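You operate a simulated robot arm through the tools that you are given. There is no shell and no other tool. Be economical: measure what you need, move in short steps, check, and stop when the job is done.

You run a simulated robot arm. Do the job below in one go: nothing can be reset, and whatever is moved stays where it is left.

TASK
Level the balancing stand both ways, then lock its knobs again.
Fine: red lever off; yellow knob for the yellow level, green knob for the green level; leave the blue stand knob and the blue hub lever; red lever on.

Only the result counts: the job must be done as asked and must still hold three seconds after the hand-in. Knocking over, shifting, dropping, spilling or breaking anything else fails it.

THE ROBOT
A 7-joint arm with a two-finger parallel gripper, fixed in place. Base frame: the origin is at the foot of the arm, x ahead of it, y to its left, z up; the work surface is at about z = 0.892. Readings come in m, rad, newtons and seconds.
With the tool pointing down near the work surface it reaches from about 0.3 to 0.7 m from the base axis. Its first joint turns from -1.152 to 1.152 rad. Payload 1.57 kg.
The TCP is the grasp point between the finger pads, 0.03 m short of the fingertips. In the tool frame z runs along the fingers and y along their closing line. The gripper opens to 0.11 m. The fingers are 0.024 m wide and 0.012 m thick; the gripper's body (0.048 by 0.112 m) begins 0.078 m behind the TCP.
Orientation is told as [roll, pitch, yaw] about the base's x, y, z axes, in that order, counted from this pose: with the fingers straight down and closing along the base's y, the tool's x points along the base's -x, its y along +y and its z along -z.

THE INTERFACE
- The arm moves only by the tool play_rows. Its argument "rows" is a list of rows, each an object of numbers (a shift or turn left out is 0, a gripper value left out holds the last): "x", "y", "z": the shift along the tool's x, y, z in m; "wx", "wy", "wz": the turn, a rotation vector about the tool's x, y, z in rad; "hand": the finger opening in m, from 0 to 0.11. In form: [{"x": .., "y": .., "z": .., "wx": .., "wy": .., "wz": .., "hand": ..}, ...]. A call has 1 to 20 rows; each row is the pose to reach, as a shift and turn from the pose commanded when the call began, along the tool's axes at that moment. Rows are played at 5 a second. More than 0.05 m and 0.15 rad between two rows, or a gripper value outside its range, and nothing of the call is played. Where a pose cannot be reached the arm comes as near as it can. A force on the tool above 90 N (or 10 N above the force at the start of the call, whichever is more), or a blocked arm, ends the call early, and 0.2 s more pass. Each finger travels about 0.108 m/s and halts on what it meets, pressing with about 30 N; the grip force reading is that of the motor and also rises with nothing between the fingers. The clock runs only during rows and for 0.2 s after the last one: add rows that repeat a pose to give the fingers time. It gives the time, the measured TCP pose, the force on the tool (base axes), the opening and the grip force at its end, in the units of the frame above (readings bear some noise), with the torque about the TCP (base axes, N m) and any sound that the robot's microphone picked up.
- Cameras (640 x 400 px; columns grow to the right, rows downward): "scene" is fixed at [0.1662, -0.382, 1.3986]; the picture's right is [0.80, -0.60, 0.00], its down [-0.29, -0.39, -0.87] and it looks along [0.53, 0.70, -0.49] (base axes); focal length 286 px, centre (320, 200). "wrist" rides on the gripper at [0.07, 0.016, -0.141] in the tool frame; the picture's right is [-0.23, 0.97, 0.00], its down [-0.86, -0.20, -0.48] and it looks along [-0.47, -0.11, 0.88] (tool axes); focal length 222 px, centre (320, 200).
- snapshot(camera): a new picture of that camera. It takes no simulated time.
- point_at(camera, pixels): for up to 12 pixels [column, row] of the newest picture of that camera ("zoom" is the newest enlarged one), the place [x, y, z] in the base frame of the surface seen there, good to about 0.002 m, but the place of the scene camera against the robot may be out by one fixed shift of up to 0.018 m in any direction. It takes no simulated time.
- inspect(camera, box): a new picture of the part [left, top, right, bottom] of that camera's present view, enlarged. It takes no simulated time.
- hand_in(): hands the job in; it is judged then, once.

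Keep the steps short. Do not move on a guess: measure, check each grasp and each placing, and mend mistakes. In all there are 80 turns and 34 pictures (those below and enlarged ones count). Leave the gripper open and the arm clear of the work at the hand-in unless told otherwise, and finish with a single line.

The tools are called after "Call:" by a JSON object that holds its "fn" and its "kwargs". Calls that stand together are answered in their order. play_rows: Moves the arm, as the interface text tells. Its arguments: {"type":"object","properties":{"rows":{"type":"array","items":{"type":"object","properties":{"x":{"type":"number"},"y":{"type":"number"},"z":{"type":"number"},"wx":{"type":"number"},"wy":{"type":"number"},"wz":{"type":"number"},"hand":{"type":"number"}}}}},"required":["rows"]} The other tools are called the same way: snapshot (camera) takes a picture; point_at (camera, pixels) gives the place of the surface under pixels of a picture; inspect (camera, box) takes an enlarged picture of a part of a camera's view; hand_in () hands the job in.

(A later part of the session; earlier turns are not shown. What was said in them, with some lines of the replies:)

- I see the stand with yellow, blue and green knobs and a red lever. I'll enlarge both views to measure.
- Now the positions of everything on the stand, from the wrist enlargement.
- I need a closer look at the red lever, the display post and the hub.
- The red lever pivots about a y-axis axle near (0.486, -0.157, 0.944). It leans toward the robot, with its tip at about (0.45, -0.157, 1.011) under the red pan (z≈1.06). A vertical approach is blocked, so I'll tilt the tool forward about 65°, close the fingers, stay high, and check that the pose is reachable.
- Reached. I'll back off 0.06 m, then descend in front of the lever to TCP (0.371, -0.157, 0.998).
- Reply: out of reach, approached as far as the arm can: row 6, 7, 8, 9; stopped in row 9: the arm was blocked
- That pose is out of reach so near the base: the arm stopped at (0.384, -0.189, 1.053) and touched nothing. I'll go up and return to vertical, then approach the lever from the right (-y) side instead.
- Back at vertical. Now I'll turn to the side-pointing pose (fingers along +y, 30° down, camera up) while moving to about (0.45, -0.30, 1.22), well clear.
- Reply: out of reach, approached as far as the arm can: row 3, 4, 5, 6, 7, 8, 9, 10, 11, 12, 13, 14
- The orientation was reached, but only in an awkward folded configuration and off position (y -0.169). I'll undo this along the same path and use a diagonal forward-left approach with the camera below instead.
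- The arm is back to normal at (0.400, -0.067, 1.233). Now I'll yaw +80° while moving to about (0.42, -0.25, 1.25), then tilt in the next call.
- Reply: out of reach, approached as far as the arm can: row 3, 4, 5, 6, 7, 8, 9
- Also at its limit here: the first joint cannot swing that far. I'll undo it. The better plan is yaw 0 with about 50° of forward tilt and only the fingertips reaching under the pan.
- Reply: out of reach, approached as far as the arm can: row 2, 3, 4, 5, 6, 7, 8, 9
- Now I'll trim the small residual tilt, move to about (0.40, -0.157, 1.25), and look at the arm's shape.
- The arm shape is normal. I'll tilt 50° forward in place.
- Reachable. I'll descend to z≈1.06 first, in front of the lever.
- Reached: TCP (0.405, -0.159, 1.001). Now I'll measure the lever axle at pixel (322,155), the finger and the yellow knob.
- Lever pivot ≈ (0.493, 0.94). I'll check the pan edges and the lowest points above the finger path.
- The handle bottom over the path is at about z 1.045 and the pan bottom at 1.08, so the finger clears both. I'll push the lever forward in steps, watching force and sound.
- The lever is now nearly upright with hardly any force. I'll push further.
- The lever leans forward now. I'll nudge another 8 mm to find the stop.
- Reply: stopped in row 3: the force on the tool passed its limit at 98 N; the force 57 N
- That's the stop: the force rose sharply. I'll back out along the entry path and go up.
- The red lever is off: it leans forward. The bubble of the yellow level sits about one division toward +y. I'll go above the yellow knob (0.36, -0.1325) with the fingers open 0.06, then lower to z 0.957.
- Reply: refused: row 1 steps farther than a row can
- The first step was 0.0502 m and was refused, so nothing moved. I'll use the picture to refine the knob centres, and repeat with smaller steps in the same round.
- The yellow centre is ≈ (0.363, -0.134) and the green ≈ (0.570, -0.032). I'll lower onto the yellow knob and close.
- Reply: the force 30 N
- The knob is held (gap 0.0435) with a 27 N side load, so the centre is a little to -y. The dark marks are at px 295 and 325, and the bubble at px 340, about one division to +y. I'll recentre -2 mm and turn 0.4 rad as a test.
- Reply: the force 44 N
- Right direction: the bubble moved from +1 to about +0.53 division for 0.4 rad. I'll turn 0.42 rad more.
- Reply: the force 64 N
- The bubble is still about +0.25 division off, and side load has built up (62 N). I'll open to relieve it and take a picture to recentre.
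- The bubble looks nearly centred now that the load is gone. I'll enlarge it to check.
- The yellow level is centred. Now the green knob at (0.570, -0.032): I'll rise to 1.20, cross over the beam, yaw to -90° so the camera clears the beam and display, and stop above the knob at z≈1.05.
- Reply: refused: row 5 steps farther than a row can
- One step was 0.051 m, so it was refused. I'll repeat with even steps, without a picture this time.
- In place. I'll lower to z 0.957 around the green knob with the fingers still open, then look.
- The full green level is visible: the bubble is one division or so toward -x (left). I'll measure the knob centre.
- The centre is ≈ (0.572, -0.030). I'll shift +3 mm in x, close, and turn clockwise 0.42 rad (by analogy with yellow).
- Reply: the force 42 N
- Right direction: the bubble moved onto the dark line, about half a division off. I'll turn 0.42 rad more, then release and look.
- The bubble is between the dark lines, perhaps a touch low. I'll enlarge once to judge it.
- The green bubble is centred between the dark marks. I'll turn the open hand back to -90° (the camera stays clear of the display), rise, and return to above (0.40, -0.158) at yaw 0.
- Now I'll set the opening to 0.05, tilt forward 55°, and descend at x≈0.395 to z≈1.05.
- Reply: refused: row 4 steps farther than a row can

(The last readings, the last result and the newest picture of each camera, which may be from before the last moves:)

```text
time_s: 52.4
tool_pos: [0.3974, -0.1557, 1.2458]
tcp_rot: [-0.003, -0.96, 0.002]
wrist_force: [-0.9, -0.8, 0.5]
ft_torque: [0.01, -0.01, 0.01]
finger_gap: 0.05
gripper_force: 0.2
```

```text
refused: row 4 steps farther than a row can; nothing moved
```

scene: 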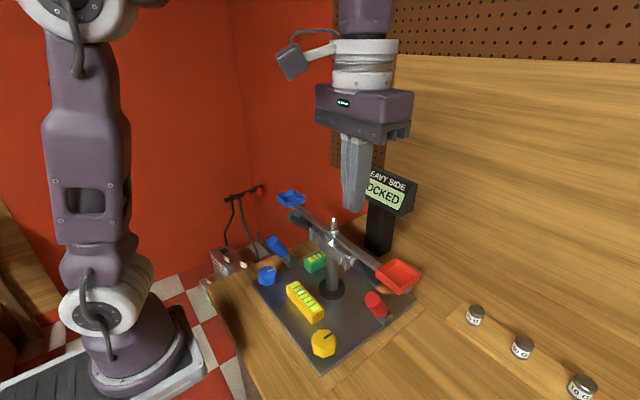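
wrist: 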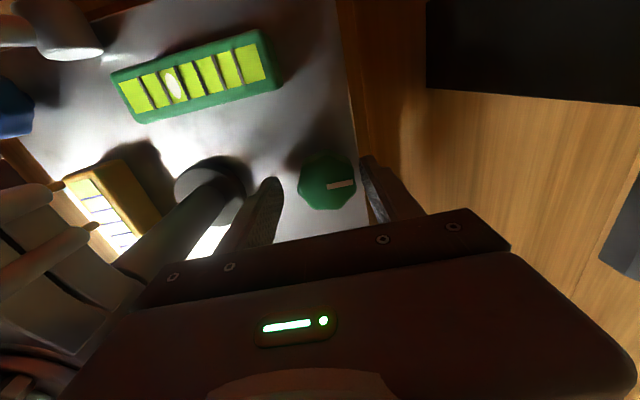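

Call:
{"fn": "play_rows", "kwargs": {"rows": [{"x": 0.0321, "z": 0.0225}, {"x": 0.0642, "z": 0.045}, {"x": 0.0963, "z": 0.0675}, {"x": 0.1284, "z": 0.09}, {"x": 0.1605, "z": 0.1125}, {"x": 0.1605, "z": 0.1125}]}}

```text
time_s: 53.8
tool_pos: [0.3912, -0.1591, 1.0509]
tcp_rot: [0.002, -0.956, 0.002]
wrist_force: [0.1, -0.3, -0.2]
ft_torque: [-0.01, -0.02, 0.01]
finger_gap: 0.0501
gripper_force: 0.1
out of reach, approached as far as the arm can: row 5, 6
```

I'm at the reach edge at z 1.05. From here I'll go forward and down to TCP ≈ (0.43, -0.158, 0.992), where it's reachable, with the tips still short of the lever.

Call:
{"fn": "play_rows", "kwargs": {"rows": [{"x": 0.0065, "z": 0.0165}, {"x": 0.013, "z": 0.033}, {"x": 0.0195, "z": 0.0494}, {"x": 0.0259, "z": 0.0658}, {"x": 0.0259, "z": 0.0658}]}}

Call:
{"fn": "snapshot", "kwargs": {"camera": "wrist"}}

```text
time_s: 55.0
tool_pos: [0.3773, -0.1804, 1.0088]
tcp_rot: [-0.16, -0.933, 0.132]
wrist_force: [0.1, 0.0, 0.0]
ft_torque: [-0.02, 0.0, 0.01]
finger_gap: 0.0502
gripper_force: 0.0
out of reach, approached as far as the arm can: row 1, 2, 3, 4, 5
```

```text
4 pictures are left
```

wrist: 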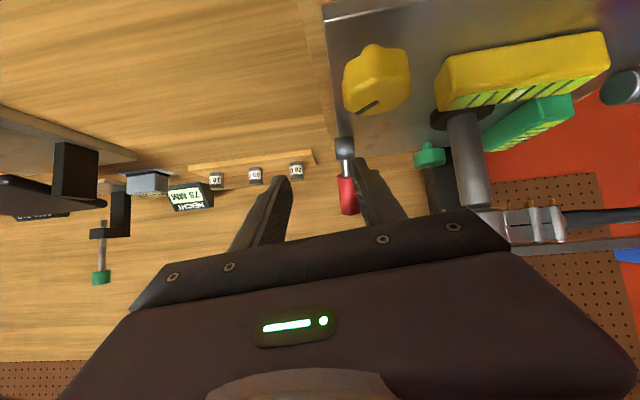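

A 55° tilt is out of reach; 50° worked before. I'll rise, trim to 50° at (0.405, -0.158, 1.06), then descend.

Call:
{"fn": "play_rows", "kwargs": {"rows": [{"x": -0.02, "y": -0.0024, "z": -0.015}, {"x": -0.041, "y": -0.0048, "z": -0.03}, {"x": -0.05, "y": 0.006, "z": -0.019, "wx": -0.028, "wy": 0.033, "wz": 0.038}, {"x": -0.0592, "y": 0.017, "z": -0.0086, "wx": -0.0555, "wy": 0.0665, "wz": 0.076}, {"x": -0.0592, "y": 0.017, "z": -0.0086, "wx": -0.0555, "wy": 0.0665, "wz": 0.076}]}}

```text
time_s: 56.2
tool_pos: [0.3917, -0.1576, 1.0479]
tcp_rot: [0.149, -0.887, -0.117]
wrist_force: [0.2, -0.9, 0.8]
ft_torque: [0.01, 0.01, 0.0]
finger_gap: 0.0504
gripper_force: 0.1
out of reach, approached as far as the arm can: row 4, 5
```

Still wobbling at the reach edge. I'll lift well clear to z≈1.20 and square up to the 50° pose there.

Call:
{"fn": "play_rows", "kwargs": {"rows": [{"x": -0.0387, "y": 0.0047, "z": -0.0313}, {"x": -0.0773, "y": 0.0094, "z": -0.0627}, {"x": -0.116, "y": 0.014, "z": -0.094}, {"x": -0.125, "y": 0.014, "z": -0.083, "wx": 0.03, "wy": 0.01, "wz": -0.036}, {"x": -0.125, "y": 0.014, "z": -0.083, "wx": 0.0587, "wy": 0.019, "wz": -0.0733}, {"x": -0.125, "y": 0.014, "z": -0.083, "wx": 0.0587, "wy": 0.019, "wz": -0.0733}]}}

```text
time_s: 57.6
tool_pos: [0.4047, -0.1578, 1.1974]
tcp_rot: [0.0, -0.873, 0.002]
wrist_force: [0.3, 0.0, 1.0]
ft_torque: [0.0, 0.02, 0.03]
finger_gap: 0.0502
gripper_force: 0.0
```

Squared up. A fingertip grip from this side would leave only millimetres under the handle. Closing from the far (+x) side is roomier: tool tilted back 30°, closed fingers pushing the lever toward -x. I'll re-tilt high and move to (0.61, -0.158, 1.2).

Call:
{"fn": "play_rows", "kwargs": {"rows": [{"wy": 0.14, "hand": 0}, {"wy": 0.28}, {"wy": 0.42}, {"wy": 0.56}, {"wy": 0.7}, {"wy": 0.84}, {"x": -0.0264, "z": 0.0314, "wy": 0.98}, {"x": -0.0527, "z": 0.0628, "wy": 1.12}, {"x": -0.079, "z": 0.0942, "wy": 1.26}, {"x": -0.1054, "z": 0.1256, "wy": 1.397}, {"x": -0.1318, "z": 0.157, "wy": 1.397}, {"x": -0.1318, "z": 0.157, "wy": 1.397}]}}

```text
time_s: 60.2
tool_pos: [0.4901, -0.0993, 1.1575]
tcp_rot: [-0.012, 0.438, 0.002]
wrist_force: [0.1, -1.4, 0.1]
ft_torque: [0.0, -0.02, -0.04]
finger_gap: 0.0
gripper_force: 21.5
out of reach, approached as far as the arm can: row 9, 10, 11, 12
```

Too much back-tilt that far out. Next I'll return to vertical at about (0.60, -0.158, 1.2), and add tilt only as needed during the stroke.

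Call:
{"fn": "play_rows", "kwargs": {"rows": [{"x": 0.0212, "z": -0.045}, {"x": -0.004, "y": -0.0145, "z": -0.057, "wy": -0.11}, {"x": -0.029, "y": -0.029, "z": -0.069, "wy": -0.22}, {"x": -0.054, "y": -0.0435, "z": -0.08, "wy": -0.33}, {"x": -0.0785, "y": -0.058, "z": -0.092, "wx": -0.012, "wy": -0.438}, {"x": -0.0785, "y": -0.058, "z": -0.092, "wx": -0.012, "wy": -0.438}]}}

```text
time_s: 61.6
tool_pos: [0.5725, -0.1351, 1.2008]
tcp_rot: [-0.013, 0.004, 0.016]
wrist_force: [0.1, 0.5, -0.3]
ft_torque: [-0.05, 0.0, 0.0]
finger_gap: 0.0
gripper_force: 21.0
out of reach, approached as far as the arm can: row 1, 2, 3, 4, 5, 6
```

Reach is greater lower down. I'll descend to z≈1.09 here (free space beyond the pan), then move out to (0.598, -0.158).

Call:
{"fn": "play_rows", "kwargs": {"rows": [{"z": 0.037, "wx": -0.013}, {"z": 0.074, "wx": -0.013}, {"z": 0.11, "wx": -0.013}, {"x": -0.026, "y": -0.023, "z": 0.11, "wx": -0.013, "wz": 0.016}, {"x": -0.026, "y": -0.023, "z": 0.11, "wx": -0.013, "wz": 0.016}]}}

```text
time_s: 62.8
tool_pos: [0.598, -0.1582, 1.0929]
tcp_rot: [0.013, -0.002, -0.015]
wrist_force: [-0.7, 0.0, -0.9]
ft_torque: [0.03, -0.02, 0.03]
finger_gap: 0.0
gripper_force: 21.5
```

Good. I'll lower to z 1.013 behind the lever and try a 0.35 rad back-tilt there.

Call:
{"fn": "play_rows", "kwargs": {"rows": [{"z": 0.04}, {"z": 0.08}, {"z": 0.08, "wy": 0.12}, {"z": 0.08, "wy": 0.24}, {"z": 0.08, "wy": 0.35}, {"z": 0.08, "wy": 0.35}]}}

Call:
{"fn": "inspect", "kwargs": {"camera": "scene", "box": [320, 170, 480, 340]}}

```text
time_s: 64.2
tool_pos: [0.5692, -0.1248, 1.0176]
tcp_rot: [0.016, 0.348, -0.008]
wrist_force: [-1.0, 0.2, -0.4]
ft_torque: [-0.02, -0.02, 0.03]
finger_gap: 0.0001
gripper_force: 20.7
out of reach, approached as far as the arm can: row 5, 6
```

```text
2.35 times, centred on (400, 255) of scene
```

zoom: 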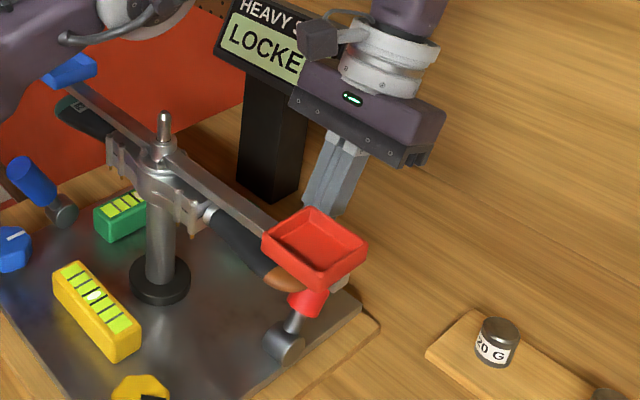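

The reach limit slid the tool to y -0.125; nothing was touched. I'll ease the tilt to 0.2 rad and return to y -0.158 behind the lever.

Call:
{"fn": "play_rows", "kwargs": {"rows": [{"x": -0.008, "z": -0.003, "wy": -0.1}, {"x": -0.018, "y": -0.01, "z": -0.006, "wy": -0.15}, {"x": -0.018, "y": -0.033, "z": -0.006, "wy": -0.15}, {"x": -0.018, "y": -0.033, "z": -0.006, "wy": -0.15}]}}

```text
time_s: 65.2
tool_pos: [0.5863, -0.1586, 1.0188]
tcp_rot: [0.012, 0.2, -0.01]
wrist_force: [0.4, -0.1, -0.2]
ft_torque: [-0.01, 0.0, 0.02]
finger_gap: 0.0001
gripper_force: 21.3
```

In position. Now I'll push toward -x, adding tilt to 0.35 on the way, to TCP x≈0.53.

Call:
{"fn": "play_rows", "kwargs": {"rows": [{"x": 0.0167, "z": 0.006}, {"x": 0.0333, "z": 0.0119}, {"x": 0.043, "z": 0.0143, "wy": 0.05}, {"x": 0.0527, "z": 0.0168, "wy": 0.1}, {"x": 0.0527, "z": 0.0168, "wy": 0.15}, {"x": 0.0527, "z": 0.0168, "wy": 0.15}]}}

```text
time_s: 66.6
tool_pos: [0.5318, -0.1574, 1.0106]
tcp_rot: [0.013, 0.349, -0.008]
wrist_force: [2.0, -0.5, 0.2]
ft_torque: [-0.04, -0.08, 0.0]
finger_gap: 0.0
gripper_force: 20.9
```

Light contact (2 N) and the lever is moving. I'll continue to TCP x≈0.50.

Call:
{"fn": "play_rows", "kwargs": {"rows": [{"x": 0.0106, "z": 0.003, "wy": 0.02}, {"x": 0.0211, "z": 0.006, "wy": 0.04}, {"x": 0.0317, "z": 0.0094, "wy": 0.06}, {"x": 0.0317, "z": 0.0094, "wy": 0.06}]}}

Call:
{"fn": "inspect", "kwargs": {"camera": "scene", "box": [320, 220, 440, 330]}}

```text
time_s: 67.6
tool_pos: [0.5058, -0.1584, 1.0127]
tcp_rot: [0.014, 0.385, -0.006]
wrist_force: [64.2, 1.9, 21.9]
ft_torque: [0.23, -1.04, 0.09]
finger_gap: 0.0001
gripper_force: 21.8
```

```text
3.64 times, centred on (380, 275) of scene
```

zoom: 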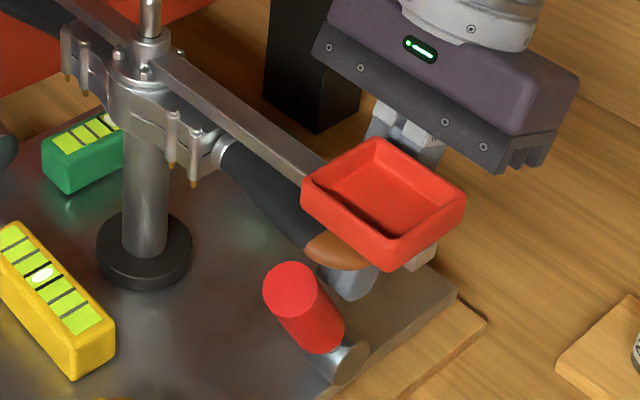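

The lever is back at its original "on" position: the tip pixel ≈ (372, 300) matches the start, and the force rose to 64 N at the stop. I'll back off, straighten and rise.

Call:
{"fn": "play_rows", "kwargs": {"rows": [{"x": -0.022, "z": -0.009}, {"x": -0.043, "z": -0.018}, {"x": -0.065, "z": -0.0266, "wy": -0.1}, {"x": -0.065, "z": -0.0266, "wy": -0.2}, {"x": -0.065, "z": -0.0266, "wy": -0.3}, {"x": -0.065, "z": -0.0266, "wy": -0.4}, {"x": -0.065, "z": -0.0266, "wy": -0.4}]}}

```text
time_s: 69.2
tool_pos: [0.5695, -0.1576, 1.0098]
tcp_rot: [0.013, 0.007, -0.013]
wrist_force: [0.1, -0.1, -0.3]
ft_torque: [0.0, 0.0, -0.01]
finger_gap: 0.0
gripper_force: 21.7
```

Rising, then crossing to a viewpoint at about (0.52, 0.03, 1.2) to check both levels.

Call:
{"fn": "play_rows", "kwargs": {"rows": [{"z": -0.045}, {"z": -0.09}, {"z": -0.135}, {"x": 0.012, "z": -0.165}, {"x": 0.03, "y": 0.03, "z": -0.19}, {"x": 0.05, "y": 0.07, "z": -0.19}, {"x": 0.05, "y": 0.11, "z": -0.19}, {"x": 0.05, "y": 0.15, "z": -0.19}, {"x": 0.05, "y": 0.19, "z": -0.19, "hand": 0.03}, {"x": 0.05, "y": 0.19, "z": -0.19}]}}

Call:
{"fn": "inspect", "kwargs": {"camera": "wrist", "box": [180, 0, 400, 150]}}

```text
time_s: 71.4
tool_pos: [0.5232, 0.0301, 1.205]
tcp_rot: [0.015, 0.008, -0.012]
wrist_force: [-0.6, -0.7, -1.1]
ft_torque: [-0.01, 0.0, -0.03]
finger_gap: 0.0301
gripper_force: 0.0
```

```text
2.67 times, centred on (290, 75) of wrist
```

zoom: 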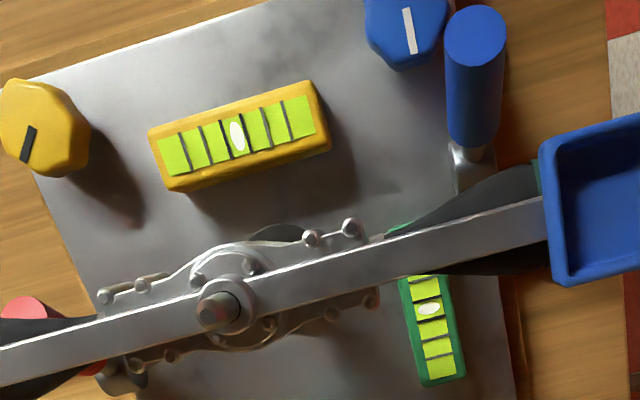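

Both bubbles sit between their dark marks and the red lever is on. I'll open the gripper and move back a little, clear of the stand.

Call:
{"fn": "play_rows", "kwargs": {"rows": [{"x": 0.03, "z": -0.02, "hand": 0.11}, {"x": 0.06, "z": -0.035, "hand": 0.11}, {"x": 0.1, "z": -0.04, "hand": 0.11}, {"x": 0.1, "z": -0.04, "hand": 0.11}]}}

```text
time_s: 72.4
tool_pos: [0.4249, 0.0323, 1.2432]
tcp_rot: [0.015, 0.007, -0.014]
wrist_force: [0.3, -0.4, 0.2]
ft_torque: [0.01, -0.01, 0.0]
finger_gap: 0.1099
gripper_force: 0.0
```

The gripper is open and the arm is clear, so I'm handing in.

Call:
{"fn": "hand_in", "kwargs": {}}

```text
The job is handed in.
```

I levelled the stand both ways using the yellow and green knobs, then put the red lever back on; I never gripped or turned the blue knob or the blue lever.
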